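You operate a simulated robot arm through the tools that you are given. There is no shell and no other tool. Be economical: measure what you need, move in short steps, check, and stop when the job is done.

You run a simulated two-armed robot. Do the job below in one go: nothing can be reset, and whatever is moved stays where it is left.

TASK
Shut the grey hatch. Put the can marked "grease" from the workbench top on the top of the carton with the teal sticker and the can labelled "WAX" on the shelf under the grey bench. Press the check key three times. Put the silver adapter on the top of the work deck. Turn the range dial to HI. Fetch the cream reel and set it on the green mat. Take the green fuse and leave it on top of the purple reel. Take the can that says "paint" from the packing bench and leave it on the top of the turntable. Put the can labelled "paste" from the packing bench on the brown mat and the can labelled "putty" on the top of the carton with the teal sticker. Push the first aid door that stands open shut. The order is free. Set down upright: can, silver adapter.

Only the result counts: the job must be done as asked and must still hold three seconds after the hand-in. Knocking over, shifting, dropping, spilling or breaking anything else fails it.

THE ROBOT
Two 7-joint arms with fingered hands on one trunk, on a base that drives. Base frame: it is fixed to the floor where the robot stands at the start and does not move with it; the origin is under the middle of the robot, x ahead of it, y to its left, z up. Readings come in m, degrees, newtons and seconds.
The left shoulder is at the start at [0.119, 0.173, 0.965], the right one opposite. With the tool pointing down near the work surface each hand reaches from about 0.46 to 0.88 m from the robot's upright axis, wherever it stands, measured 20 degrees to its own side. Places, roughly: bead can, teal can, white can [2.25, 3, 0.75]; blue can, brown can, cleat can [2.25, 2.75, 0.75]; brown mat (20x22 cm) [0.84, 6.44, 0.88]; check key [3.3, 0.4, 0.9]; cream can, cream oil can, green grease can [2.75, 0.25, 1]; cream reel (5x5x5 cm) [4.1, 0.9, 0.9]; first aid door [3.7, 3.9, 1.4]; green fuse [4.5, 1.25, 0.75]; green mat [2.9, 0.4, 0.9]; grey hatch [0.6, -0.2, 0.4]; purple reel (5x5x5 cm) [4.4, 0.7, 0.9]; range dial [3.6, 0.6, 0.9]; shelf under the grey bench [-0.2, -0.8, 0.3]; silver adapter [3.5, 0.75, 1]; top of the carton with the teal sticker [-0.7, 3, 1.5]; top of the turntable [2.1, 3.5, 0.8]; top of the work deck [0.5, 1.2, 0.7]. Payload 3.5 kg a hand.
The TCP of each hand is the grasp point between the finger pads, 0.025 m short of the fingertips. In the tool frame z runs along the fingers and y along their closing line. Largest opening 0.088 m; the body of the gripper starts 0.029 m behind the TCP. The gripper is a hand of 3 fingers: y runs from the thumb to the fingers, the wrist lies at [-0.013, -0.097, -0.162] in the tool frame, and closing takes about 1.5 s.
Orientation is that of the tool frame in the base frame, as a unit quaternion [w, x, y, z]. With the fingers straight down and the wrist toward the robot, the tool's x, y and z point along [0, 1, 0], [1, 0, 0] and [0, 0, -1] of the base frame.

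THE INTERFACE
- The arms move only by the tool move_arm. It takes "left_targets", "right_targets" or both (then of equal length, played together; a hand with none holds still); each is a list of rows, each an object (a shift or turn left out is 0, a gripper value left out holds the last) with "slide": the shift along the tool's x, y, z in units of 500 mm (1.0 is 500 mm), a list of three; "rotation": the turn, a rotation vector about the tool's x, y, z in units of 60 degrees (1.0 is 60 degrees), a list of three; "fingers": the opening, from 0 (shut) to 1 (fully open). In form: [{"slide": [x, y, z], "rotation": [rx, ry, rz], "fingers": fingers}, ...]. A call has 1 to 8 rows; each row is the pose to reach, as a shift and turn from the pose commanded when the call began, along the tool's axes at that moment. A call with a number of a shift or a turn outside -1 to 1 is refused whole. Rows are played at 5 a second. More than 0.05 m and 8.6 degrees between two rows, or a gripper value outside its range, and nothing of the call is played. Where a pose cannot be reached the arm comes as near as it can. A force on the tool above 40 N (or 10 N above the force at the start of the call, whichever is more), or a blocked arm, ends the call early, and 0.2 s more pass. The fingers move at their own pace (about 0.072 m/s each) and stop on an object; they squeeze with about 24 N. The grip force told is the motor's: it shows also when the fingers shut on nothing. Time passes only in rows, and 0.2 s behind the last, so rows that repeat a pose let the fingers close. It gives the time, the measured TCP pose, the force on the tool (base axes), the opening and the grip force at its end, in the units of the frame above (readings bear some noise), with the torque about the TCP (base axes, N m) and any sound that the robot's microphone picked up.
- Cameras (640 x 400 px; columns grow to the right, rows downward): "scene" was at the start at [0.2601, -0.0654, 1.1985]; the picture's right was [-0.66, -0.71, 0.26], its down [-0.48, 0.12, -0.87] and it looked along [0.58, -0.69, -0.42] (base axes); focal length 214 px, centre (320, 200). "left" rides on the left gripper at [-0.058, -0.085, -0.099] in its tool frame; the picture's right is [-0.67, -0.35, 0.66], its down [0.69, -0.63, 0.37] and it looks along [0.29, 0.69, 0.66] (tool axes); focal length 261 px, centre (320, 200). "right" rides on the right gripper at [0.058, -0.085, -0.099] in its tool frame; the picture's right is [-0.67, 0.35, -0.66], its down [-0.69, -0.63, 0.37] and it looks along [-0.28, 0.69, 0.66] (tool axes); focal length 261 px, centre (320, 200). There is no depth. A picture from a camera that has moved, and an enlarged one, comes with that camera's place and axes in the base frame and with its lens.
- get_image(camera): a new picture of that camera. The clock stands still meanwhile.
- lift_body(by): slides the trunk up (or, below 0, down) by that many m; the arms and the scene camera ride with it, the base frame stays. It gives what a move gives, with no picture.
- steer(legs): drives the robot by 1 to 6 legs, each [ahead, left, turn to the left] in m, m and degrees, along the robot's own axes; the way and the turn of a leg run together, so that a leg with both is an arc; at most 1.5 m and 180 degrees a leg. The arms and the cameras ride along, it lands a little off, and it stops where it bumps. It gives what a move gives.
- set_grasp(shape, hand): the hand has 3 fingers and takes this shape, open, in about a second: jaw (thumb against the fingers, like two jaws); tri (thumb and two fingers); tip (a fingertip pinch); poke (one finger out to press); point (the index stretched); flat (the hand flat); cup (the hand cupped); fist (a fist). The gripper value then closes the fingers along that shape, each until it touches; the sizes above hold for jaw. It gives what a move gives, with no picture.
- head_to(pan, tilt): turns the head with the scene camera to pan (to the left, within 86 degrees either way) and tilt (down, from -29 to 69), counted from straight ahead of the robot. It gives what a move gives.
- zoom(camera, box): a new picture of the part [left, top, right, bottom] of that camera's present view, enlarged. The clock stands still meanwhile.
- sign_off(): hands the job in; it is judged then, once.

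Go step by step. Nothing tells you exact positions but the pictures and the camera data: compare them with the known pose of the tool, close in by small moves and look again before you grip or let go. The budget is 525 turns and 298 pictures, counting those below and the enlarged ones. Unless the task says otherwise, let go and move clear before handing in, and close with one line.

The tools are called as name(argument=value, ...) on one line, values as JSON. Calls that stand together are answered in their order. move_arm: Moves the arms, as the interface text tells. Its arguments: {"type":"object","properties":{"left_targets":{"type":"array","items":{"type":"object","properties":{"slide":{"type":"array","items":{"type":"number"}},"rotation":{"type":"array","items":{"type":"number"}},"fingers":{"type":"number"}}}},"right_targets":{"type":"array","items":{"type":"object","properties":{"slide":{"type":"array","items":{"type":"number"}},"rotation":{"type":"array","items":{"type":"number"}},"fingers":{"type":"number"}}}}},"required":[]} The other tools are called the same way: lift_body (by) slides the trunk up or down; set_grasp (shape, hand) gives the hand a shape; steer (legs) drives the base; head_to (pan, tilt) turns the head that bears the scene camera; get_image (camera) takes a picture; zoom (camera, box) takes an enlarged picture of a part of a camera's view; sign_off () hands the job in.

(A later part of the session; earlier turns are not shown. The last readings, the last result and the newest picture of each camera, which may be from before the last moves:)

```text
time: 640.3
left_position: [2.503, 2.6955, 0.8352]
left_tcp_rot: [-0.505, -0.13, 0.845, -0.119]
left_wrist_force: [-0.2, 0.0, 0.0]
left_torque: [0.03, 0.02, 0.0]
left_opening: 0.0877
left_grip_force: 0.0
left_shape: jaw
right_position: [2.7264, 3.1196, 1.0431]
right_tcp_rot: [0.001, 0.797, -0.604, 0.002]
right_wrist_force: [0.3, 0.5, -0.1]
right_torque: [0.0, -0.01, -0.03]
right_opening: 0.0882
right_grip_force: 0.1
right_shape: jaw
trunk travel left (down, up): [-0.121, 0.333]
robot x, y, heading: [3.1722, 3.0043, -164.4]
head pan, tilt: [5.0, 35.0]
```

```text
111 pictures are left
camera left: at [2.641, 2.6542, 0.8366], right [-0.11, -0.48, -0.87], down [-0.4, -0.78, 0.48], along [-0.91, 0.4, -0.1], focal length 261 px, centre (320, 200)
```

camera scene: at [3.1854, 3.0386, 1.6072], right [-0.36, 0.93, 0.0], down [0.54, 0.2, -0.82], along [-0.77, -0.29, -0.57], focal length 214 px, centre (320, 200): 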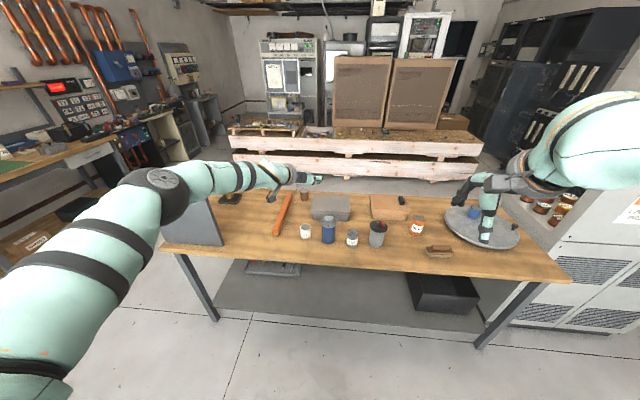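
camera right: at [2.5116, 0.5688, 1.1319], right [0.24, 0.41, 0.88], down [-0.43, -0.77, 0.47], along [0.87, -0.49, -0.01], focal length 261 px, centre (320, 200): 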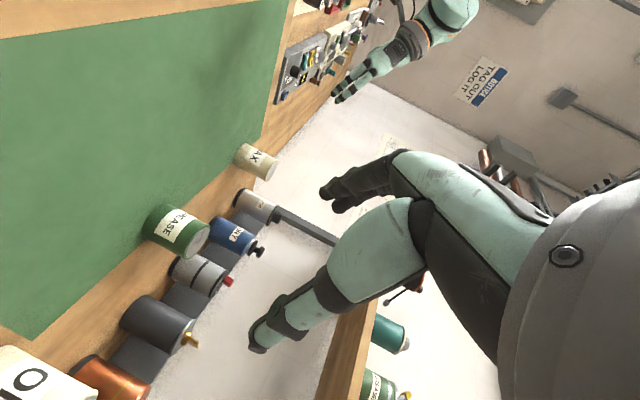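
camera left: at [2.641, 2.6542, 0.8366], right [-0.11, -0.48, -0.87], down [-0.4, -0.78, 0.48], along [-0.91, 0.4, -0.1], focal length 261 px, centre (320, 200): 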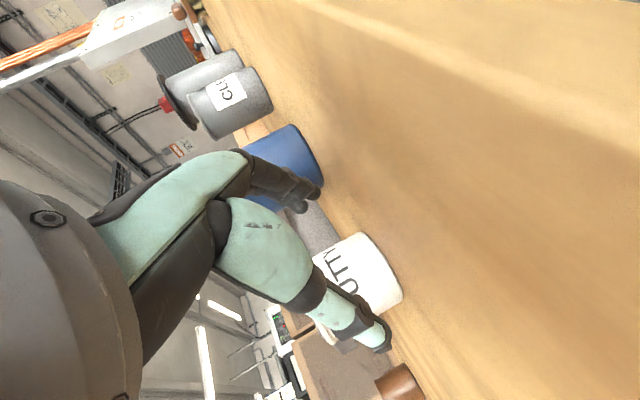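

steer(legs=[[0.066, 0.009, 0]])

move_arm(left_targets=[{"fingers": 0}, {"fingers": 0}, {"fingers": 0}, {"fingers": 0}, {"fingers": 0}, {"fingers": 0}, {"fingers": 0}, {"fingers": 0}])

move_arm(left_targets=[{"slide": [0.06, 0, -0.032]}, {"slide": [0.12, 0, -0.064]}, {"slide": [0.18, 0, -0.095]}, {"slide": [0.26, 0, -0.138]}])

get_image(camera="left")

```text
time: 641.3
left_position: [2.441, 2.6682, 0.8347]
left_tcp_rot: [-0.505, -0.131, 0.845, -0.118]
left_wrist_force: [-0.2, -0.8, 0.5]
left_torque: [0.01, -0.01, 0.02]
left_opening: 0.088
left_grip_force: 0.1
left_shape: jaw
right_position: [2.6646, 3.0925, 1.043]
right_tcp_rot: [0.0, 0.797, -0.604, 0.001]
right_wrist_force: [-1.0, -0.4, -1.2]
right_torque: [0.01, -0.03, 0.01]
right_opening: 0.0878
right_grip_force: 0.1
right_shape: jaw
trunk travel left (down, up): [-0.121, 0.333]
robot x, y, heading: [3.1121, 2.9766, -164.1]
head pan, tilt: [5.0, 35.0]
```

```text
time: 643.1
left_position: [2.441, 2.6696, 0.8356]
left_tcp_rot: [-0.505, -0.13, 0.845, -0.118]
left_wrist_force: [-0.9, 0.0, 2.0]
left_torque: [0.05, 0.06, 0.03]
left_opening: 0.0388
left_grip_force: 23.8
left_shape: jaw
right_position: [2.6662, 3.0922, 1.0443]
right_tcp_rot: [0.002, 0.797, -0.604, 0.001]
right_wrist_force: [-0.4, -0.3, 0.8]
right_torque: [0.04, 0.03, 0.0]
right_opening: 0.0877
right_grip_force: 0.1
right_shape: jaw
trunk travel left (down, up): [-0.121, 0.333]
robot x, y, heading: [3.1097, 2.9758, -164.0]
head pan, tilt: [5.0, 35.0]
```

```text
time: 644.1
left_position: [2.4397, 2.6796, 0.9839]
left_tcp_rot: [-0.505, -0.13, 0.845, -0.118]
left_wrist_force: [-0.3, 0.6, -1.7]
left_torque: [0.0, 0.0, 0.02]
left_opening: 0.038
left_grip_force: 23.8
left_shape: jaw
right_position: [2.6667, 3.0932, 1.0445]
right_tcp_rot: [0.004, 0.797, -0.604, 0.001]
right_wrist_force: [0.8, 0.4, 1.2]
right_torque: [0.0, 0.02, -0.02]
right_opening: 0.0879
right_grip_force: 0.0
right_shape: jaw
trunk travel left (down, up): [-0.121, 0.333]
robot x, y, heading: [3.1103, 2.9771, -164.4]
head pan, tilt: [5.0, 35.0]
```

```text
110 pictures are left
camera left: at [2.5788, 2.6387, 0.9855], right [-0.12, -0.48, -0.87], down [-0.4, -0.78, 0.48], along [-0.91, 0.4, -0.1], focal length 261 px, centre (320, 200)
```

left: 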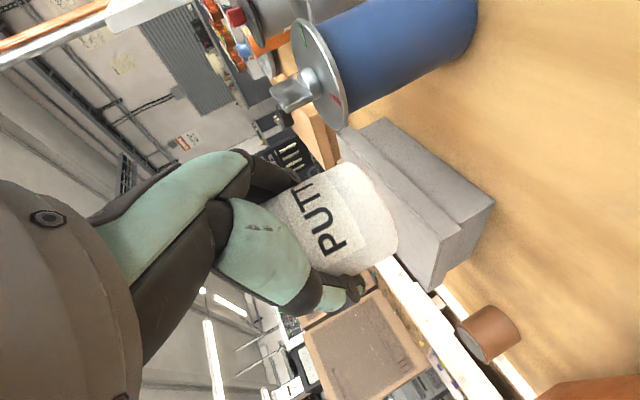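

lift_body(by=0.33)

steer(legs=[[-0.2, 0, 0], [0, 0, 74], [1.0, 0, 0], [0.85, 0, 0], [0, 0, -90], [1.2, 0, 0]])

steer(legs=[[0.85, 0.75, 0], [0.9, 0.1, 0], [0.55, 0.1, 0], [0, 0, -73]])

```text
time: 647.3
left_position: [2.4384, 2.6788, 1.3114]
left_tcp_rot: [-0.505, -0.13, 0.845, -0.118]
left_wrist_force: [0.7, 0.2, -2.1]
left_torque: [0.02, 0.05, 0.0]
left_opening: 0.0374
left_grip_force: 23.5
left_shape: jaw
right_position: [2.6656, 3.0917, 1.3739]
right_tcp_rot: [0.001, 0.798, -0.603, 0.001]
right_wrist_force: [-0.6, -0.1, -0.7]
right_torque: [-0.02, 0.02, -0.02]
right_opening: 0.0882
right_grip_force: 0.0
right_shape: jaw
trunk travel left (down, up): [-0.451, 0.003]
robot x, y, heading: [3.1113, 2.9762, -164.3]
head pan, tilt: [5.0, 35.0]
```

```text
time: 670.5
left_position: [1.342, 1.0836, 1.3129]
left_tcp_rot: [-0.516, -0.011, 0.855, -0.048]
left_wrist_force: [0.6, -0.1, -1.1]
left_torque: [-0.03, 0.03, -0.02]
left_opening: 0.0375
left_grip_force: 24.0
left_shape: jaw
right_position: [1.6732, 1.4196, 1.3732]
right_tcp_rot: [-0.002, -0.706, 0.708, -0.001]
right_wrist_force: [-0.1, 0.5, 1.3]
right_torque: [-0.01, -0.01, 0.01]
right_opening: 0.0878
right_grip_force: 0.1
right_shape: jaw
trunk travel left (down, up): [-0.451, 0.003]
robot x, y, heading: [2.071, 1.1877, 179.8]
head pan, tilt: [5.0, 35.0]
```

```text
time: 686.6
left_position: [-0.5293, 0.8934, 1.3127]
left_tcp_rot: [-0.442, 0.5, 0.693, 0.271]
left_wrist_force: [0.1, -0.2, -0.7]
left_torque: [-0.01, -0.02, -0.01]
left_opening: 0.0371
left_grip_force: 24.5
left_shape: jaw
right_position: [-0.1131, 0.6734, 1.3744]
right_tcp_rot: [-0.002, -0.144, 0.99, 0.0]
right_wrist_force: [0.4, 0.8, -1.0]
right_torque: [0.0, -0.02, 0.02]
right_opening: 0.088
right_grip_force: 0.1
right_shape: jaw
trunk travel left (down, up): [-0.451, 0.003]
robot x, y, heading: [-0.221, 0.2275, 106.4]
head pan, tilt: [5.0, 35.0]
```

move_arm(left_targets=[{"slide": [0.076, -0.006, -0.04]}, {"slide": [0.152, -0.012, -0.08]}, {"slide": [0.228, -0.018, -0.12]}, {"slide": [0.304, -0.024, -0.16]}, {"slide": [0.38, -0.03, -0.2]}, {"slide": [0.456, -0.036, -0.24]}, {"slide": [0.528, -0.042, -0.28]}])

get_image(camera="left")

steer(legs=[[0.45, 0.45, 0], [0.45, 0.05, 0], [0.85, 0.02, 0], [0.8, 0.04, 0], [0, 0, -91.5]])

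head_to(pan=0, tilt=15)

get_image(camera="scene")

get_image(camera="left")

```text
time: 688.2
left_position: [-0.5218, 0.8605, 1.5775]
left_tcp_rot: [-0.443, 0.499, 0.694, 0.271]
left_wrist_force: [0.5, 0.5, -2.0]
left_torque: [0.02, -0.01, -0.01]
left_opening: 0.0365
left_grip_force: 23.8
left_shape: jaw
left hand out of reach, approached as far as the arm can: row 5, 6, 7
right_position: [-0.1134, 0.6711, 1.3745]
right_tcp_rot: [-0.002, -0.144, 0.99, 0.0]
right_wrist_force: [0.0, -0.4, 0.3]
right_torque: [0.02, -0.02, 0.01]
right_opening: 0.0878
right_grip_force: 0.0
right_shape: jaw
trunk travel left (down, up): [-0.451, 0.003]
robot x, y, heading: [-0.2204, 0.2258, 106.7]
head pan, tilt: [5.0, 35.0]
```

```text
109 pictures are left
camera left: at [-0.5596, 0.7232, 1.5787], right [-0.48, 0.11, -0.87], down [-0.79, 0.39, 0.48], along [0.39, 0.92, -0.1], focal length 261 px, centre (320, 200)
```

left: 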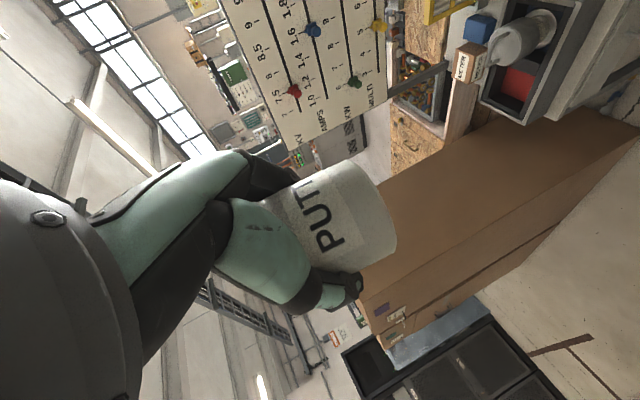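

```text
time: 706.0
left_position: [-0.8607, 2.7949, 1.5777]
left_tcp_rot: [-0.115, 0.845, 0.128, 0.506]
left_wrist_force: [-0.3, -0.3, -1.2]
left_torque: [0.01, 0.0, -0.01]
left_opening: 0.0362
left_grip_force: 24.0
left_shape: jaw
right_position: [-1.0602, 2.3916, 1.3725]
right_tcp_rot: [0.0, 0.606, 0.795, 0.002]
right_wrist_force: [-0.7, 0.0, -0.2]
right_torque: [-0.02, -0.01, 0.02]
right_opening: 0.0879
right_grip_force: 0.0
right_shape: jaw
trunk travel left (down, up): [-0.451, 0.003]
robot x, y, heading: [-1.5029, 2.5092, 15.5]
head pan, tilt: [5.0, 35.0]
```

```text
time: 706.9
left_position: [-0.8615, 2.7949, 1.5765]
left_tcp_rot: [-0.116, 0.845, 0.128, 0.506]
left_wrist_force: [1.1, -1.4, -1.7]
left_torque: [-0.02, 0.02, -0.02]
left_opening: 0.036
left_grip_force: 24.6
left_shape: jaw
right_position: [-1.0604, 2.3885, 1.3731]
right_tcp_rot: [-0.001, 0.606, 0.795, 0.002]
right_wrist_force: [-1.0, 0.7, -0.2]
right_torque: [0.01, 0.0, -0.01]
right_opening: 0.0877
right_grip_force: 0.1
right_shape: jaw
trunk travel left (down, up): [-0.451, 0.003]
robot x, y, heading: [-1.5045, 2.5106, 15.5]
head pan, tilt: [0.0, 15.0]
```

```text
108 pictures are left
camera scene: at [-1.4237, 2.5313, 1.6391], right [0.27, -0.96, 0.0], down [-0.25, -0.07, -0.97], along [0.93, 0.26, -0.26], focal length 214 px, centre (320, 200)
```

scene: 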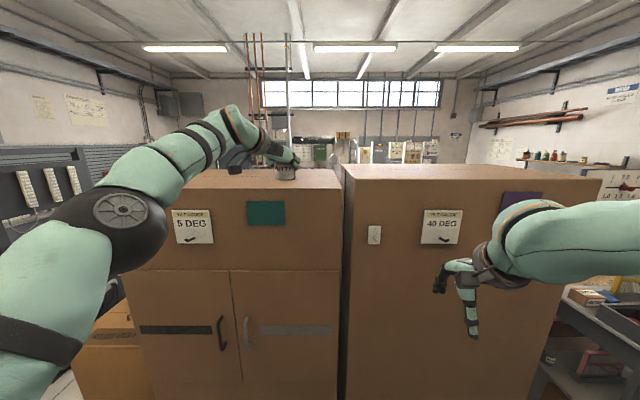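

```text
107 pictures are left
camera left: at [-0.9964, 2.836, 1.5779], right [0.12, 0.48, -0.87], down [0.4, 0.78, 0.48], along [0.91, -0.41, -0.1], focal length 261 px, centre (320, 200)
```

left: 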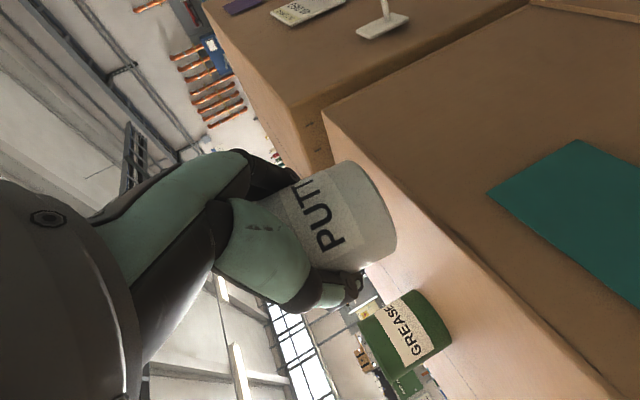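

steer(legs=[[0, 0.242, 0], [0.214, 0, 0]])

get_image(camera="scene")

move_arm(left_targets=[{"slide": [-0.03, 0.002, 0.016]}, {"slide": [-0.042, 0.003, 0.022]}, {"slide": [-0.05, 0.004, 0.027]}, {"slide": [-0.058, 0.005, 0.031]}, {"slide": [-0.066, 0.005, 0.035]}])

get_image(camera="left")

```text
time: 709.9
left_position: [-0.7283, 3.0817, 1.581]
left_tcp_rot: [-0.116, 0.844, 0.129, 0.508]
left_wrist_force: [-0.2, 0.3, -0.4]
left_torque: [0.01, -0.02, -0.02]
left_opening: 0.0362
left_grip_force: 24.1
left_shape: jaw
right_position: [-0.9252, 2.6775, 1.3759]
right_tcp_rot: [0.0, 0.606, 0.796, 0.004]
right_wrist_force: [0.2, -0.2, 0.5]
right_torque: [0.04, 0.01, -0.03]
right_opening: 0.088
right_grip_force: 0.0
right_shape: jaw
trunk travel left (down, up): [-0.451, 0.003]
robot x, y, heading: [-1.3612, 2.7985, 15.5]
head pan, tilt: [0.0, 15.0]
```

```text
106 pictures are left
camera scene: at [-1.2905, 2.8186, 1.6395], right [0.27, -0.96, 0.0], down [-0.25, -0.07, -0.97], along [0.93, 0.26, -0.25], focal length 214 px, centre (320, 200)
```

scene: 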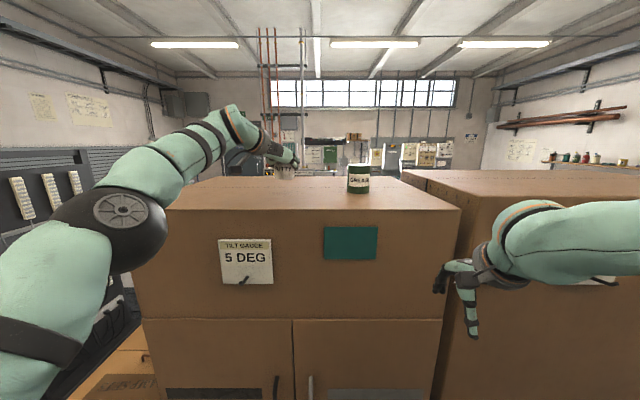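

```text
time: 711.1
left_position: [-0.7219, 3.086, 1.5393]
left_tcp_rot: [-0.116, 0.845, 0.129, 0.506]
left_wrist_force: [0.1, -0.2, -1.4]
left_torque: [0.01, 0.01, -0.03]
left_opening: 0.0358
left_grip_force: 23.7
left_shape: jaw
right_position: [-0.9206, 2.6809, 1.3732]
right_tcp_rot: [-0.001, 0.605, 0.796, 0.002]
right_wrist_force: [0.6, -0.1, 0.3]
right_torque: [-0.02, -0.03, 0.0]
right_opening: 0.0878
right_grip_force: 0.0
right_shape: jaw
trunk travel left (down, up): [-0.451, 0.003]
robot x, y, heading: [-1.3652, 2.8037, 15.5]
head pan, tilt: [0.0, 15.0]
```

```text
105 pictures are left
camera left: at [-0.8573, 3.127, 1.5406], right [0.12, 0.47, -0.87], down [0.4, 0.78, 0.48], along [0.91, -0.41, -0.1], focal length 261 px, centre (320, 200)
```

left: 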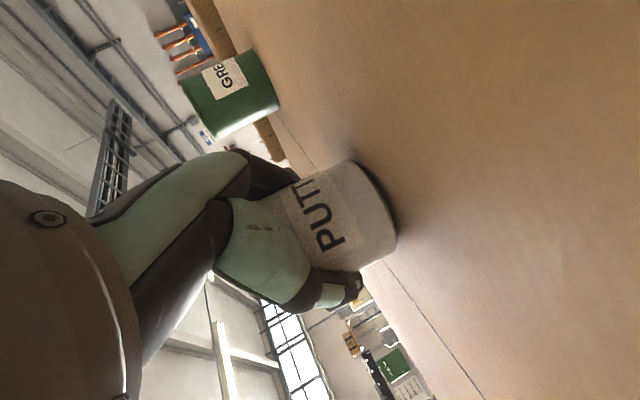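

move_arm(left_targets=[{"slide": [-0.007, 0.001, 0.004]}, {"slide": [-0.013, 0.001, 0.007]}, {"slide": [-0.018, 0.001, 0.01]}, {"slide": [-0.023, 0.002, 0.012]}])

```text
time: 712.1
left_position: [-0.7224, 3.0851, 1.5309]
left_tcp_rot: [-0.116, 0.843, 0.129, 0.509]
left_wrist_force: [8.1, 3.5, 28.5]
left_torque: [-0.36, -0.45, 0.14]
left_opening: 0.0364
left_grip_force: 24.1
left_shape: jaw
right_position: [-0.9226, 2.6804, 1.3747]
right_tcp_rot: [0.0, 0.605, 0.796, 0.003]
right_wrist_force: [-0.3, 0.2, 0.4]
right_torque: [0.0, -0.03, -0.02]
right_opening: 0.0877
right_grip_force: 0.1
right_shape: jaw
trunk travel left (down, up): [-0.451, 0.003]
robot x, y, heading: [-1.3682, 2.8008, 15.7]
head pan, tilt: [0.0, 15.0]
```

move_arm(left_targets=[{"slide": [0.007, 0, -0.004]}, {"slide": [0.008, 0, -0.004], "fingers": 0.7}, {"slide": [0.008, 0, -0.004], "fingers": 0.95}, {"slide": [0.008, 0, -0.004], "fingers": 0.95}, {"slide": [0.008, 0, -0.004], "fingers": 0.95}])

steer(legs=[[-0.25, -0.028, 0]])

get_image(camera="scene")

```text
time: 713.3
left_position: [-0.7218, 3.0847, 1.5318]
left_tcp_rot: [-0.116, 0.845, 0.128, 0.506]
left_wrist_force: [-0.2, 0.0, -0.4]
left_torque: [0.01, 0.0, -0.01]
left_opening: 0.0839
left_grip_force: 0.0
left_shape: jaw
right_position: [-0.9204, 2.6807, 1.3754]
right_tcp_rot: [-0.001, 0.605, 0.796, 0.002]
right_wrist_force: [0.3, 0.2, 0.2]
right_torque: [0.01, -0.03, -0.01]
right_opening: 0.088
right_grip_force: 0.0
right_shape: jaw
trunk travel left (down, up): [-0.451, 0.003]
robot x, y, heading: [-1.3672, 2.796, 15.3]
head pan, tilt: [0.0, 15.0]
```

```text
time: 715.1
left_position: [-0.9508, 2.9927, 1.5285]
left_tcp_rot: [-0.116, 0.846, 0.129, 0.504]
left_wrist_force: [0.8, 0.6, -0.6]
left_torque: [0.0, 0.0, -0.02]
left_opening: 0.0836
left_grip_force: 0.0
left_shape: jaw
right_position: [-1.1486, 2.588, 1.3715]
right_tcp_rot: [-0.001, 0.606, 0.796, 0.0]
right_wrist_force: [0.8, 0.2, -0.4]
right_torque: [0.01, 0.01, 0.02]
right_opening: 0.0881
right_grip_force: 0.1
right_shape: jaw
trunk travel left (down, up): [-0.451, 0.003]
robot x, y, heading: [-1.5968, 2.7053, 15.7]
head pan, tilt: [0.0, 15.0]
```

```text
104 pictures are left
camera scene: at [-1.5137, 2.7289, 1.6388], right [0.27, -0.96, 0.0], down [-0.25, -0.07, -0.96], along [0.93, 0.26, -0.26], focal length 214 px, centre (320, 200)
```

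scene: 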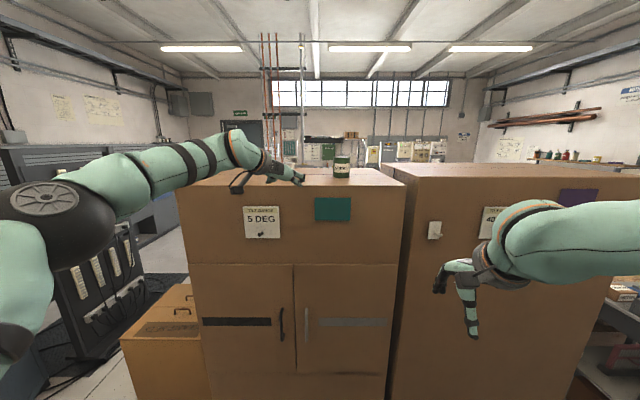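

steer(legs=[[0.03, -0.24, 0]])

get_image(camera="left")

```text
time: 716.9
left_position: [-0.8653, 2.7698, 1.5306]
left_tcp_rot: [-0.114, 0.845, 0.128, 0.506]
left_wrist_force: [-1.0, -0.1, -1.4]
left_torque: [-0.05, 0.0, -0.03]
left_opening: 0.0836
left_grip_force: 0.1
left_shape: jaw
right_position: [-1.0646, 2.3656, 1.3743]
right_tcp_rot: [0.0, 0.606, 0.795, 0.002]
right_wrist_force: [-0.8, 0.1, 0.0]
right_torque: [-0.02, 0.0, 0.01]
right_opening: 0.0879
right_grip_force: 0.0
right_shape: jaw
trunk travel left (down, up): [-0.451, 0.003]
robot x, y, heading: [-1.5063, 2.4753, 15.5]
head pan, tilt: [0.0, 15.0]
```

```text
103 pictures are left
camera left: at [-1.0002, 2.8113, 1.5318], right [0.12, 0.47, -0.87], down [0.4, 0.78, 0.48], along [0.91, -0.41, -0.1], focal length 261 px, centre (320, 200)
```

left: 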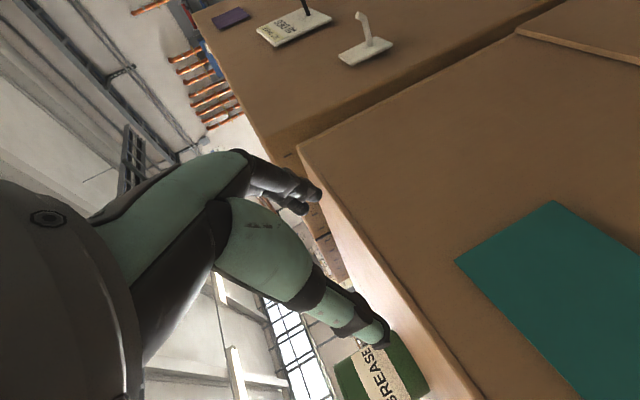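

zoom(camera="scene", box=[160, 120, 400, 240])

```text
2.67 times, centred on (280, 180) of scene
camera zoom: at [-1.4282, 2.507, 1.6392], right [0.27, -0.96, 0.0], down [-0.25, -0.07, -0.97], along [0.93, 0.26, -0.26], focal length 572 px, centre (427, 253)
```

zoom: 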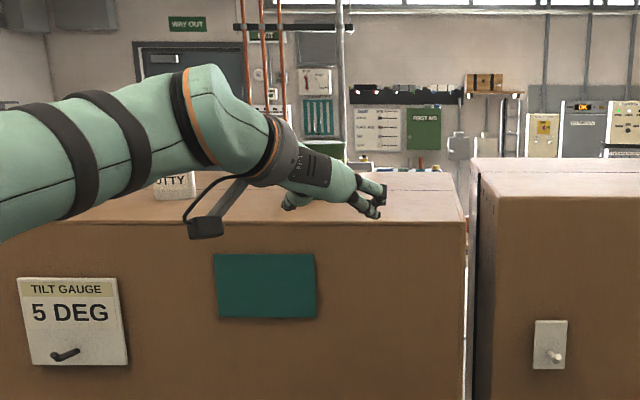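

steer(legs=[[0, 0, 92], [-0.77, -0.02, 0], [-0.85, -0.02, 0], [-0.45, -0.05, 0], [-0.45, -0.45, 0]])

steer(legs=[[0, 0, -107], [0.7, 0.05, 0], [0.7, 0.1, 0], [0.9, 0.65, 0], [1.0, 0.05, 0]])

steer(legs=[[0.1, 0.1, -73.5]])

head_to(pan=0, tilt=35)

get_image(camera="scene")

```text
time: 734.6
left_position: [-0.5372, 0.8789, 1.5307]
left_tcp_rot: [-0.446, 0.492, 0.7, 0.265]
left_wrist_force: [-0.2, -0.5, 0.1]
left_torque: [-0.01, 0.03, 0.0]
left_opening: 0.0838
left_grip_force: 0.0
left_shape: jaw
right_position: [-0.123, 0.6977, 1.3743]
right_tcp_rot: [-0.002, -0.157, 0.988, 0.0]
right_wrist_force: [0.5, 0.2, 0.6]
right_torque: [-0.01, 0.02, -0.02]
right_opening: 0.0882
right_grip_force: 0.1
right_shape: jaw
trunk travel left (down, up): [-0.451, 0.003]
robot x, y, heading: [-0.2207, 0.2474, 108.3]
head pan, tilt: [0.0, 15.0]
```

```text
time: 756.4
left_position: [3.7315, 1.3689, 1.5317]
left_tcp_rot: [-0.058, 0.854, 0.032, 0.517]
left_wrist_force: [0.9, -0.8, 0.1]
left_torque: [0.01, 0.04, 0.03]
left_opening: 0.0836
left_grip_force: 0.1
left_shape: jaw
right_position: [3.4471, 1.0193, 1.3735]
right_tcp_rot: [-0.001, 0.692, 0.722, 0.003]
right_wrist_force: [-0.3, 0.1, -0.2]
right_torque: [0.0, -0.03, 0.0]
right_opening: 0.088
right_grip_force: 0.1
right_shape: jaw
trunk travel left (down, up): [-0.451, 0.003]
robot x, y, heading: [3.0404, 1.2366, 2.3]
head pan, tilt: [0.0, 15.0]
```

```text
time: 760.0
left_position: [3.4954, 0.6331, 1.5307]
left_tcp_rot: [0.263, 0.703, -0.486, 0.449]
left_wrist_force: [0.9, 1.1, 0.3]
left_torque: [-0.03, 0.0, 0.0]
left_opening: 0.0837
left_grip_force: 0.0
left_shape: jaw
right_position: [3.0789, 0.8067, 1.3751]
right_tcp_rot: [0.001, 0.986, 0.164, 0.002]
right_wrist_force: [0.4, -0.1, -0.1]
right_torque: [0.03, -0.05, 0.0]
right_opening: 0.0879
right_grip_force: 0.0
right_shape: jaw
trunk travel left (down, up): [-0.451, 0.003]
robot x, y, heading: [3.1715, 1.2593, -71.1]
head pan, tilt: [0.0, 15.0]
```

```text
time: 760.9
left_position: [3.4965, 0.6324, 1.5306]
left_tcp_rot: [0.262, 0.704, -0.486, 0.448]
left_wrist_force: [-0.3, 0.1, 0.0]
left_torque: [-0.01, 0.0, -0.01]
left_opening: 0.0836
left_grip_force: 0.0
left_shape: jaw
right_position: [3.0803, 0.8066, 1.3748]
right_tcp_rot: [0.001, 0.986, 0.164, 0.002]
right_wrist_force: [0.3, 0.1, -0.4]
right_torque: [0.01, -0.04, 0.0]
right_opening: 0.0877
right_grip_force: 0.0
right_shape: jaw
trunk travel left (down, up): [-0.451, 0.003]
robot x, y, heading: [3.1713, 1.2602, -71.2]
head pan, tilt: [0.0, 35.0]
```

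```text
101 pictures are left
camera scene: at [3.1965, 1.1839, 1.6072], right [-0.95, -0.33, 0.0], down [-0.19, 0.54, -0.82], along [0.27, -0.77, -0.57], focal length 214 px, centre (320, 200)
```

scene: 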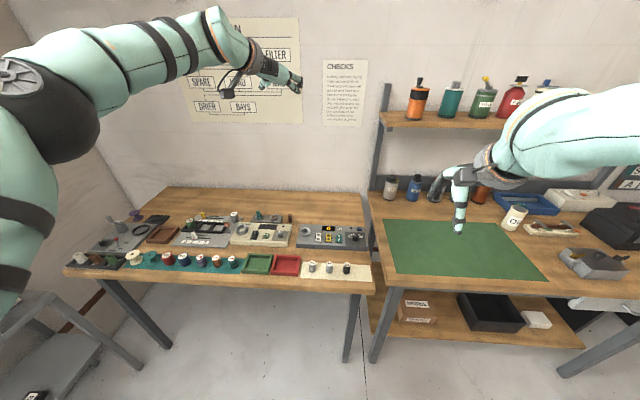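

zoom(camera="scene", box=[80, 180, 380, 300])

zoom(camera="scene", box=[220, 205, 380, 285])

zoom(camera="scene", box=[70, 200, 230, 280])

```text
2.13 times, centred on (230, 240) of scene
camera zoom: at [3.1965, 1.1839, 1.6072], right [-0.95, -0.33, 0.0], down [-0.19, 0.54, -0.82], along [0.27, -0.77, -0.57], focal length 458 px, centre (512, 115)
```

zoom: 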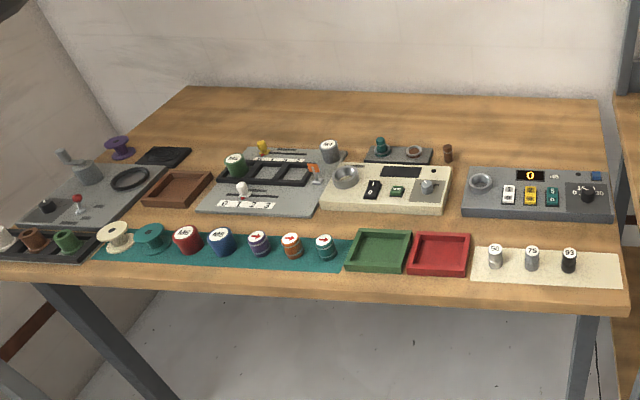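

```text
4.00 times, centred on (300, 245) of scene
camera zoom: at [3.1965, 1.1839, 1.6072], right [-0.95, -0.33, 0.0], down [-0.19, 0.54, -0.82], along [0.27, -0.77, -0.57], focal length 858 px, centre (400, 20)
```

zoom: 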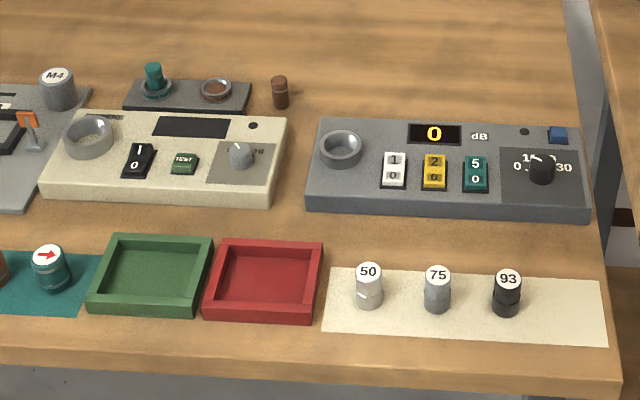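

```text
4.00 times, centred on (150, 240) of scene
camera zoom: at [3.1965, 1.1839, 1.6072], right [-0.95, -0.33, 0.0], down [-0.19, 0.54, -0.82], along [0.27, -0.77, -0.57], focal length 858 px, centre (1000, 40)
```

zoom: 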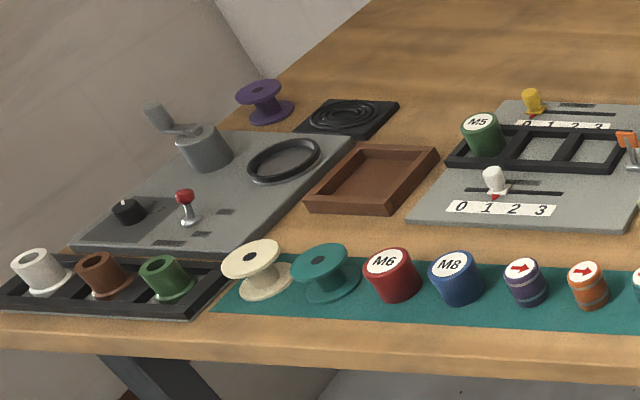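

I have located the check key (blue, about 3.27,0.42), the range dial (3.60,0.58), the adapters, and the cream and purple reels. I lower the arm and turn the left hand back to fingers-down.

move_arm(left_targets=[{"slide": [-0.083, 0.007, 0.044], "fingers": 0}, {"slide": [-0.167, 0.013, 0.089]}, {"slide": [-0.25, 0.02, 0.133]}, {"slide": [-0.334, 0.027, 0.178]}, {"slide": [-0.418, 0.033, 0.222]}, {"slide": [-0.501, 0.04, 0.267]}, {"slide": [-0.585, 0.047, 0.311]}, {"slide": [-0.65, 0.052, 0.346]}])

move_arm(left_targets=[{"slide": [0, 0, -0.01], "rotation": [0.056, -0.056, -0.096]}, {"slide": [0, 0, -0.02], "rotation": [0.111, -0.111, -0.193]}, {"slide": [0, 0, -0.03], "rotation": [0.167, -0.167, -0.289]}, {"slide": [0, 0, -0.04], "rotation": [0.223, -0.223, -0.386]}, {"slide": [0, 0, -0.05], "rotation": [0.279, -0.279, -0.482]}, {"slide": [0, 0, -0.06], "rotation": [0.334, -0.334, -0.579]}, {"slide": [0, 0, -0.06], "rotation": [0.39, -0.39, -0.675]}])

move_arm(left_targets=[{"rotation": [0.056, -0.056, -0.096]}, {"rotation": [0.111, -0.111, -0.193]}, {"rotation": [0.167, -0.167, -0.289]}, {"rotation": [0.223, -0.223, -0.386]}, {"rotation": [0.279, -0.279, -0.482]}, {"rotation": [0.334, -0.334, -0.579]}, {"rotation": [0.39, -0.39, -0.675]}])

get_image(camera="scene")

```text
time: 762.6
left_position: [3.4974, 0.6296, 1.1619]
left_tcp_rot: [0.263, 0.704, -0.485, 0.448]
left_wrist_force: [-0.7, 1.4, -1.2]
left_torque: [0.02, 0.02, 0.01]
left_opening: 0.0
left_grip_force: 24.5
left_shape: jaw
right_position: [3.0796, 0.806, 1.3728]
right_tcp_rot: [0.0, 0.986, 0.165, 0.002]
right_wrist_force: [0.1, -0.1, 0.5]
right_torque: [0.0, -0.07, 0.0]
right_opening: 0.0878
right_grip_force: 0.1
right_shape: jaw
trunk travel left (down, up): [-0.451, 0.003]
robot x, y, heading: [3.1685, 1.257, -71.1]
head pan, tilt: [0.0, 35.0]
```

```text
time: 764.2
left_position: [3.4863, 0.6531, 1.1756]
left_tcp_rot: [0.152, 0.938, -0.159, 0.269]
left_wrist_force: [-0.3, 0.0, 0.6]
left_torque: [0.01, -0.02, 0.01]
left_opening: 0.0
left_grip_force: 24.3
left_shape: jaw
right_position: [3.0794, 0.8058, 1.3734]
right_tcp_rot: [0.0, 0.986, 0.165, 0.002]
right_wrist_force: [0.1, 1.1, 0.3]
right_torque: [0.03, -0.02, 0.02]
right_opening: 0.0879
right_grip_force: 0.0
right_shape: jaw
trunk travel left (down, up): [-0.451, 0.003]
robot x, y, heading: [3.1712, 1.2553, -71.1]
head pan, tilt: [0.0, 35.0]
```

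```text
time: 765.9
left_position: [3.4842, 0.6526, 1.1755]
left_tcp_rot: [0.014, 0.979, 0.201, 0.035]
left_wrist_force: [0.0, 0.2, 0.1]
left_torque: [-0.03, -0.03, 0.0]
left_opening: 0.0001
left_grip_force: 24.3
left_shape: jaw
right_position: [3.0801, 0.806, 1.3742]
right_tcp_rot: [0.001, 0.986, 0.165, 0.002]
right_wrist_force: [-1.3, 0.0, -1.0]
right_torque: [0.05, 0.03, 0.01]
right_opening: 0.0879
right_grip_force: 0.0
right_shape: jaw
trunk travel left (down, up): [-0.451, 0.003]
robot x, y, heading: [3.1707, 1.256, -70.9]
head pan, tilt: [0.0, 35.0]
```

```text
97 pictures are left
camera scene: at [3.1961, 1.1837, 1.6072], right [-0.95, -0.33, 0.0], down [-0.19, 0.54, -0.82], along [0.27, -0.77, -0.57], focal length 214 px, centre (320, 200)
```

scene: 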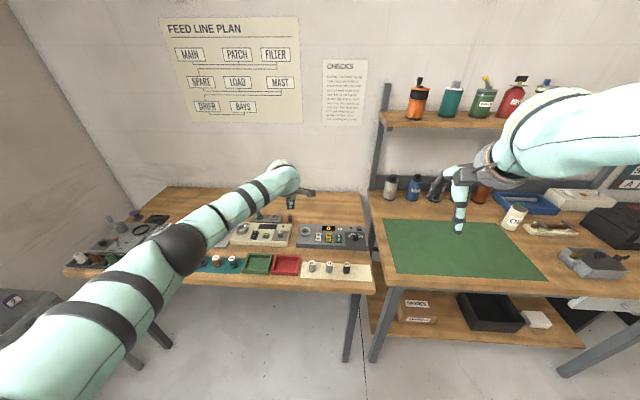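

set_grasp(shape="poke", hand="left")

get_image(camera="left")

zoom(camera="scene", box=[220, 150, 380, 290])

```text
time: 766.8
left_position: [3.4851, 0.6525, 1.1755]
left_tcp_rot: [0.014, 0.979, 0.2, 0.036]
left_wrist_force: [-0.6, -1.1, -0.1]
left_torque: [0.0, 0.01, 0.01]
left_opening: 0.0
left_grip_force: 0.0
left_shape: poke
right_position: [3.0797, 0.8058, 1.3738]
right_tcp_rot: [0.001, 0.986, 0.165, 0.002]
right_wrist_force: [-0.4, 0.1, 0.9]
right_torque: [-0.02, 0.0, -0.02]
right_opening: 0.0879
right_grip_force: 0.1
right_shape: jaw
trunk travel left (down, up): [-0.451, 0.003]
robot x, y, heading: [3.1701, 1.2587, -71.1]
head pan, tilt: [0.0, 35.0]
```

```text
96 pictures are left
camera left: at [3.3922, 0.7094, 1.2684], right [-0.7, 0.05, -0.71], down [0.41, 0.84, -0.35], along [0.58, -0.54, -0.61], focal length 261 px, centre (320, 200)
```

left: 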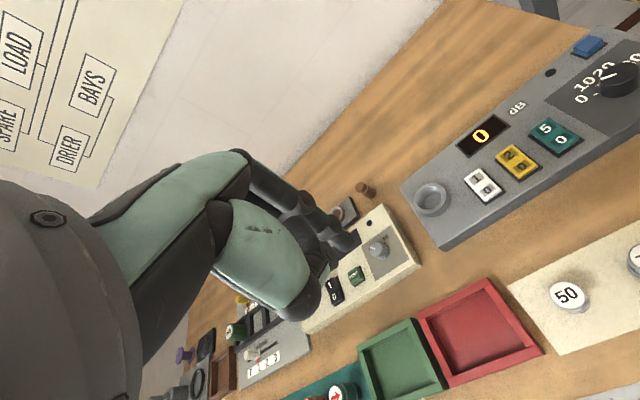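

```text
2.86 times, centred on (300, 220) of scene
camera zoom: at [3.1965, 1.184, 1.6072], right [-0.95, -0.33, 0.0], down [-0.19, 0.54, -0.82], along [0.27, -0.77, -0.57], focal length 613 px, centre (377, 143)
```

zoom: 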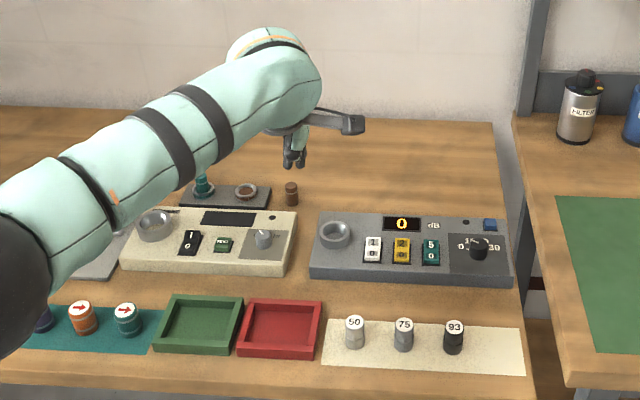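

steer(legs=[[0.166, -0.285, 0]])

move_arm(left_targets=[{"slide": [0, 0, 0.08]}, {"slide": [0, 0, 0.16]}, {"slide": [0, 0, 0.24]}, {"slide": [0, 0, 0.34]}])

get_image(camera="left")

zoom(camera="scene", box=[240, 140, 360, 240])

```text
time: 768.9
left_position: [3.2703, 0.4047, 1.1769]
left_tcp_rot: [0.015, 0.979, 0.199, 0.035]
left_wrist_force: [1.2, 0.8, 0.4]
left_torque: [-0.03, 0.02, -0.01]
left_opening: 0.0
left_grip_force: 0.1
left_shape: poke
right_position: [2.8659, 0.5584, 1.3745]
right_tcp_rot: [0.002, 0.986, 0.165, 0.001]
right_wrist_force: [0.5, 0.2, 0.4]
right_torque: [-0.02, 0.05, 0.0]
right_opening: 0.0878
right_grip_force: 0.1
right_shape: jaw
trunk travel left (down, up): [-0.451, 0.003]
robot x, y, heading: [2.9568, 1.0062, -70.6]
head pan, tilt: [0.0, 35.0]
```

```text
time: 769.9
left_position: [3.2819, 0.4174, 1.0091]
left_tcp_rot: [0.015, 0.979, 0.2, 0.037]
left_wrist_force: [0.5, 0.5, -0.3]
left_torque: [0.01, 0.0, -0.02]
left_opening: 0.0
left_grip_force: 0.0
left_shape: poke
left hand out of reach, approached as far as the arm can: row 4
right_position: [2.8633, 0.5559, 1.3734]
right_tcp_rot: [0.001, 0.986, 0.164, 0.002]
right_wrist_force: [0.4, 0.4, -0.1]
right_torque: [0.02, 0.0, 0.03]
right_opening: 0.088
right_grip_force: 0.0
right_shape: jaw
trunk travel left (down, up): [-0.451, 0.003]
robot x, y, heading: [2.9531, 1.0046, -70.9]
head pan, tilt: [0.0, 35.0]
```

```text
94 pictures are left
camera left: at [3.1897, 0.474, 1.1007], right [-0.7, 0.05, -0.71], down [0.41, 0.84, -0.35], along [0.58, -0.54, -0.61], focal length 261 px, centre (320, 200)
```

left: 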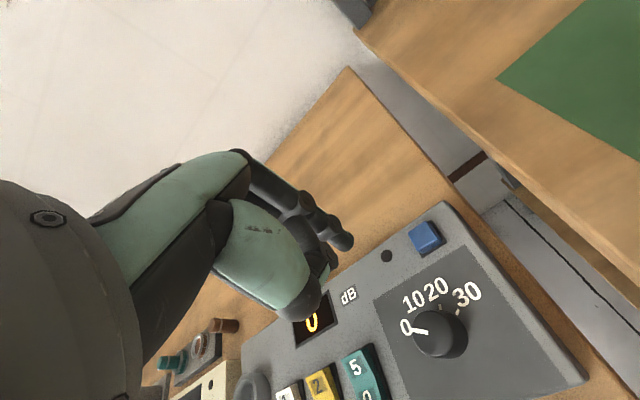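

```text
4.00 times, centred on (300, 190) of scene
camera zoom: at [2.98, 0.9326, 1.6071], right [-0.95, -0.33, 0.0], down [-0.19, 0.54, -0.82], along [0.27, -0.77, -0.57], focal length 858 px, centre (400, 240)
```

zoom: 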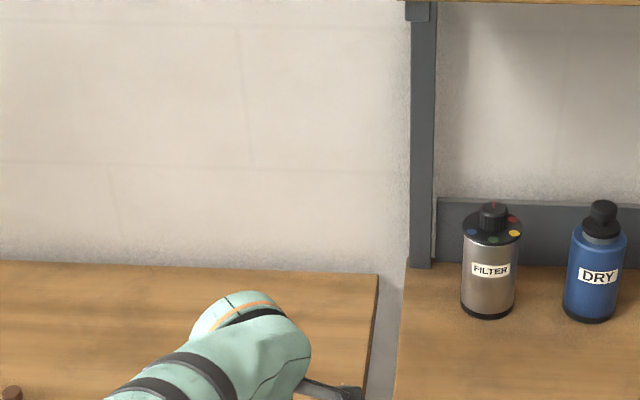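

lift_body(by=-0.05)

move_arm(left_targets=[{"slide": [-0.023, 0.01, 0]}, {"slide": [-0.046, 0.021, 0]}, {"slide": [-0.046, 0.021, 0]}])

get_image(camera="left")

```text
time: 770.9
left_position: [3.2833, 0.4189, 0.9582]
left_tcp_rot: [0.015, 0.979, 0.2, 0.036]
left_wrist_force: [0.4, -0.7, 0.3]
left_torque: [0.01, -0.01, 0.0]
left_opening: 0.0
left_grip_force: 0.1
left_shape: poke
right_position: [2.8641, 0.5565, 1.3237]
right_tcp_rot: [0.001, 0.986, 0.165, 0.002]
right_wrist_force: [-0.4, 0.3, -0.5]
right_torque: [-0.03, 0.0, 0.03]
right_opening: 0.0879
right_grip_force: 0.1
right_shape: jaw
trunk travel left (down, up): [-0.401, 0.053]
robot x, y, heading: [2.9576, 1.0064, -71.1]
head pan, tilt: [0.0, 35.0]
```

```text
time: 771.6
left_position: [3.2769, 0.4147, 0.9619]
left_tcp_rot: [0.014, 0.979, 0.2, 0.036]
left_wrist_force: [-0.1, -0.1, -1.4]
left_torque: [0.02, -0.03, -0.01]
left_opening: 0.0
left_grip_force: 0.1
left_shape: poke
left hand out of reach, approached as far as the arm can: row 1, 2, 3
right_position: [2.8637, 0.5563, 1.324]
right_tcp_rot: [0.0, 0.986, 0.165, 0.002]
right_wrist_force: [-0.3, -0.5, 0.2]
right_torque: [-0.01, 0.02, -0.02]
right_opening: 0.0878
right_grip_force: 0.0
right_shape: jaw
trunk travel left (down, up): [-0.401, 0.053]
robot x, y, heading: [2.9569, 1.0078, -71.0]
head pan, tilt: [0.0, 35.0]
```

```text
92 pictures are left
camera left: at [3.1842, 0.471, 1.0546], right [-0.7, 0.05, -0.71], down [0.41, 0.84, -0.35], along [0.58, -0.54, -0.61], focal length 261 px, centre (320, 200)
```

left: 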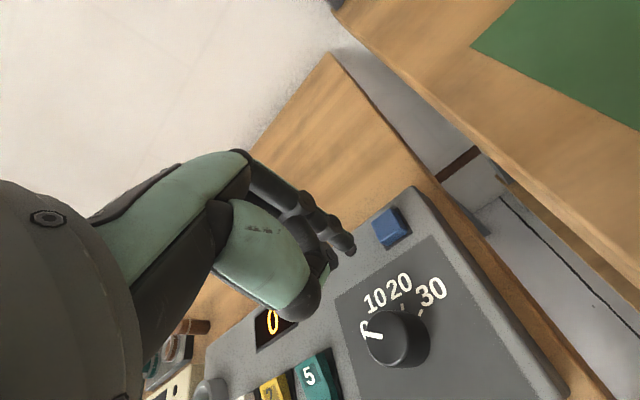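

steer(legs=[[0.0135, -0.022, 0]])

lift_body(by=-0.02)

get_image(camera="left")

```text
time: 772.5
left_position: [3.2642, 0.3995, 0.9625]
left_tcp_rot: [0.015, 0.979, 0.2, 0.035]
left_wrist_force: [0.3, -0.2, -0.6]
left_torque: [-0.03, 0.04, 0.01]
left_opening: 0.0002
left_grip_force: 0.0
left_shape: poke
right_position: [2.8539, 0.5413, 1.3254]
right_tcp_rot: [0.002, 0.986, 0.166, -0.001]
right_wrist_force: [-0.2, 0.6, -0.2]
right_torque: [-0.01, -0.01, -0.04]
right_opening: 0.0876
right_grip_force: 0.1
right_shape: jaw
trunk travel left (down, up): [-0.401, 0.053]
robot x, y, heading: [2.9411, 0.988, -71.1]
head pan, tilt: [0.0, 35.0]
```

```text
time: 773.1
left_position: [3.2636, 0.3953, 0.9414]
left_tcp_rot: [0.014, 0.979, 0.201, 0.036]
left_wrist_force: [0.4, 0.1, -0.1]
left_torque: [-0.01, 0.0, -0.03]
left_opening: 0.0
left_grip_force: 0.0
left_shape: poke
right_position: [2.8503, 0.5363, 1.304]
right_tcp_rot: [0.002, 0.986, 0.165, 0.001]
right_wrist_force: [0.5, 1.0, 0.3]
right_torque: [-0.01, -0.01, 0.02]
right_opening: 0.0881
right_grip_force: 0.1
right_shape: jaw
trunk travel left (down, up): [-0.381, 0.073]
robot x, y, heading: [2.9387, 0.987, -70.9]
head pan, tilt: [0.0, 35.0]
```

```text
91 pictures are left
camera left: at [3.1697, 0.4523, 1.0346], right [-0.7, 0.05, -0.71], down [0.41, 0.84, -0.35], along [0.58, -0.54, -0.61], focal length 261 px, centre (320, 200)
```

left: 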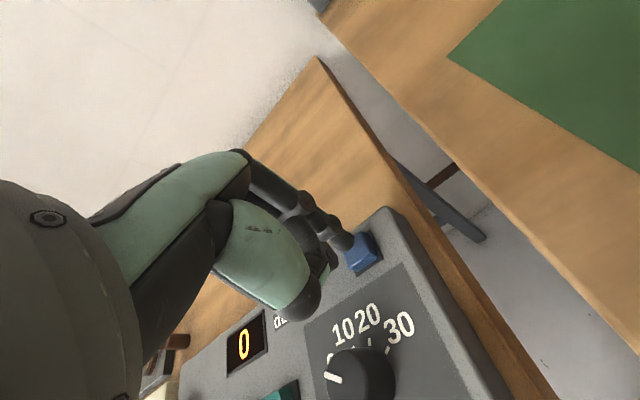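

lift_body(by=-0.015)

lift_body(by=-0.008)

```text
time: 773.8
left_position: [3.2607, 0.3961, 0.9265]
left_tcp_rot: [0.014, 0.979, 0.199, 0.038]
left_wrist_force: [-0.5, 0.7, 0.4]
left_torque: [-0.01, 0.02, 0.01]
left_opening: 0.0002
left_grip_force: 0.0
left_shape: poke
right_position: [2.8476, 0.536, 1.2887]
right_tcp_rot: [0.0, 0.986, 0.165, 0.001]
right_wrist_force: [-0.1, -0.1, 0.3]
right_torque: [0.0, 0.02, -0.03]
right_opening: 0.0878
right_grip_force: 0.1
right_shape: jaw
trunk travel left (down, up): [-0.366, 0.088]
robot x, y, heading: [2.9409, 0.9879, -71.1]
head pan, tilt: [0.0, 35.0]
heard: click
```

```text
time: 774.3
left_position: [3.2614, 0.3957, 0.9206]
left_tcp_rot: [0.016, 0.979, 0.2, 0.038]
left_wrist_force: [1.2, -1.3, 10.2]
left_torque: [-0.08, -0.02, 0.01]
left_opening: 0.0
left_grip_force: 0.0
left_shape: poke
right_position: [2.8473, 0.5383, 1.2817]
right_tcp_rot: [0.002, 0.986, 0.166, 0.001]
right_wrist_force: [-0.5, 0.3, -0.3]
right_torque: [0.02, -0.01, 0.0]
right_opening: 0.0876
right_grip_force: 0.0
right_shape: jaw
trunk travel left (down, up): [-0.358, 0.096]
robot x, y, heading: [2.9359, 0.9872, -71.1]
head pan, tilt: [0.0, 35.0]
heard: click
```

zoom(camera="left", box=[200, 180, 440, 400])

```text
1.82 times, centred on (320, 290) of left
camera zoom: at [3.168, 0.4524, 1.0131], right [-0.7, 0.05, -0.71], down [0.41, 0.84, -0.35], along [0.58, -0.54, -0.61], focal length 474 px, centre (320, 36)
```

zoom: 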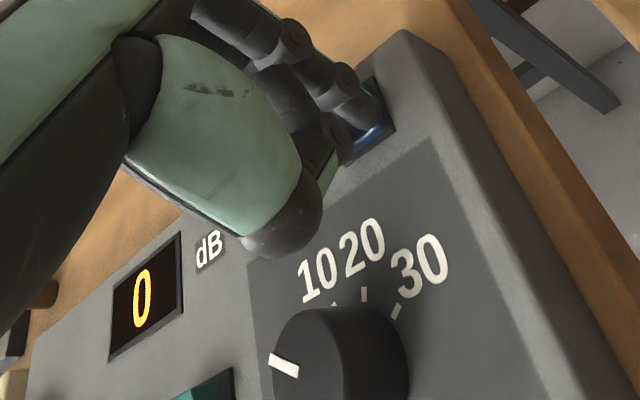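

lift_body(by=0.015)

```text
time: 775.0
left_position: [3.2611, 0.3957, 0.9347]
left_tcp_rot: [0.015, 0.979, 0.2, 0.037]
left_wrist_force: [-0.3, 0.2, -0.1]
left_torque: [0.01, -0.01, -0.01]
left_opening: 0.0002
left_grip_force: 0.1
left_shape: poke
right_position: [2.8481, 0.5368, 1.2971]
right_tcp_rot: [0.001, 0.986, 0.165, 0.002]
right_wrist_force: [0.6, -0.3, -0.1]
right_torque: [0.0, -0.04, 0.03]
right_opening: 0.088
right_grip_force: 0.0
right_shape: jaw
trunk travel left (down, up): [-0.373, 0.081]
robot x, y, heading: [2.9421, 0.9852, -70.9]
head pan, tilt: [0.0, 35.0]
```

lift_body(by=-0.015)

lift_body(by=0.05)

```text
time: 775.6
left_position: [3.2613, 0.3958, 0.9206]
left_tcp_rot: [0.016, 0.979, 0.2, 0.037]
left_wrist_force: [1.5, -1.0, 8.3]
left_torque: [-0.11, -0.03, -0.02]
left_opening: 0.0
left_grip_force: 0.1
left_shape: poke
right_position: [2.8481, 0.5385, 1.2817]
right_tcp_rot: [0.001, 0.986, 0.165, 0.002]
right_wrist_force: [0.2, -0.7, -0.3]
right_torque: [0.01, 0.02, 0.01]
right_opening: 0.0881
right_grip_force: 0.1
right_shape: jaw
trunk travel left (down, up): [-0.358, 0.096]
robot x, y, heading: [2.9413, 0.9893, -70.9]
head pan, tilt: [0.0, 35.0]
heard: click
```

```text
time: 776.5
left_position: [3.261, 0.3954, 0.9686]
left_tcp_rot: [0.013, 0.979, 0.2, 0.036]
left_wrist_force: [0.6, -0.2, 0.1]
left_torque: [0.01, 0.0, 0.01]
left_opening: 0.0
left_grip_force: 0.0
left_shape: poke
right_position: [2.849, 0.536, 1.3303]
right_tcp_rot: [0.001, 0.986, 0.165, 0.002]
right_wrist_force: [-0.3, -0.4, -0.5]
right_torque: [-0.02, 0.01, -0.02]
right_opening: 0.0878
right_grip_force: 0.1
right_shape: jaw
trunk travel left (down, up): [-0.408, 0.046]
robot x, y, heading: [2.9367, 0.9915, -70.9]
head pan, tilt: [0.0, 35.0]
```

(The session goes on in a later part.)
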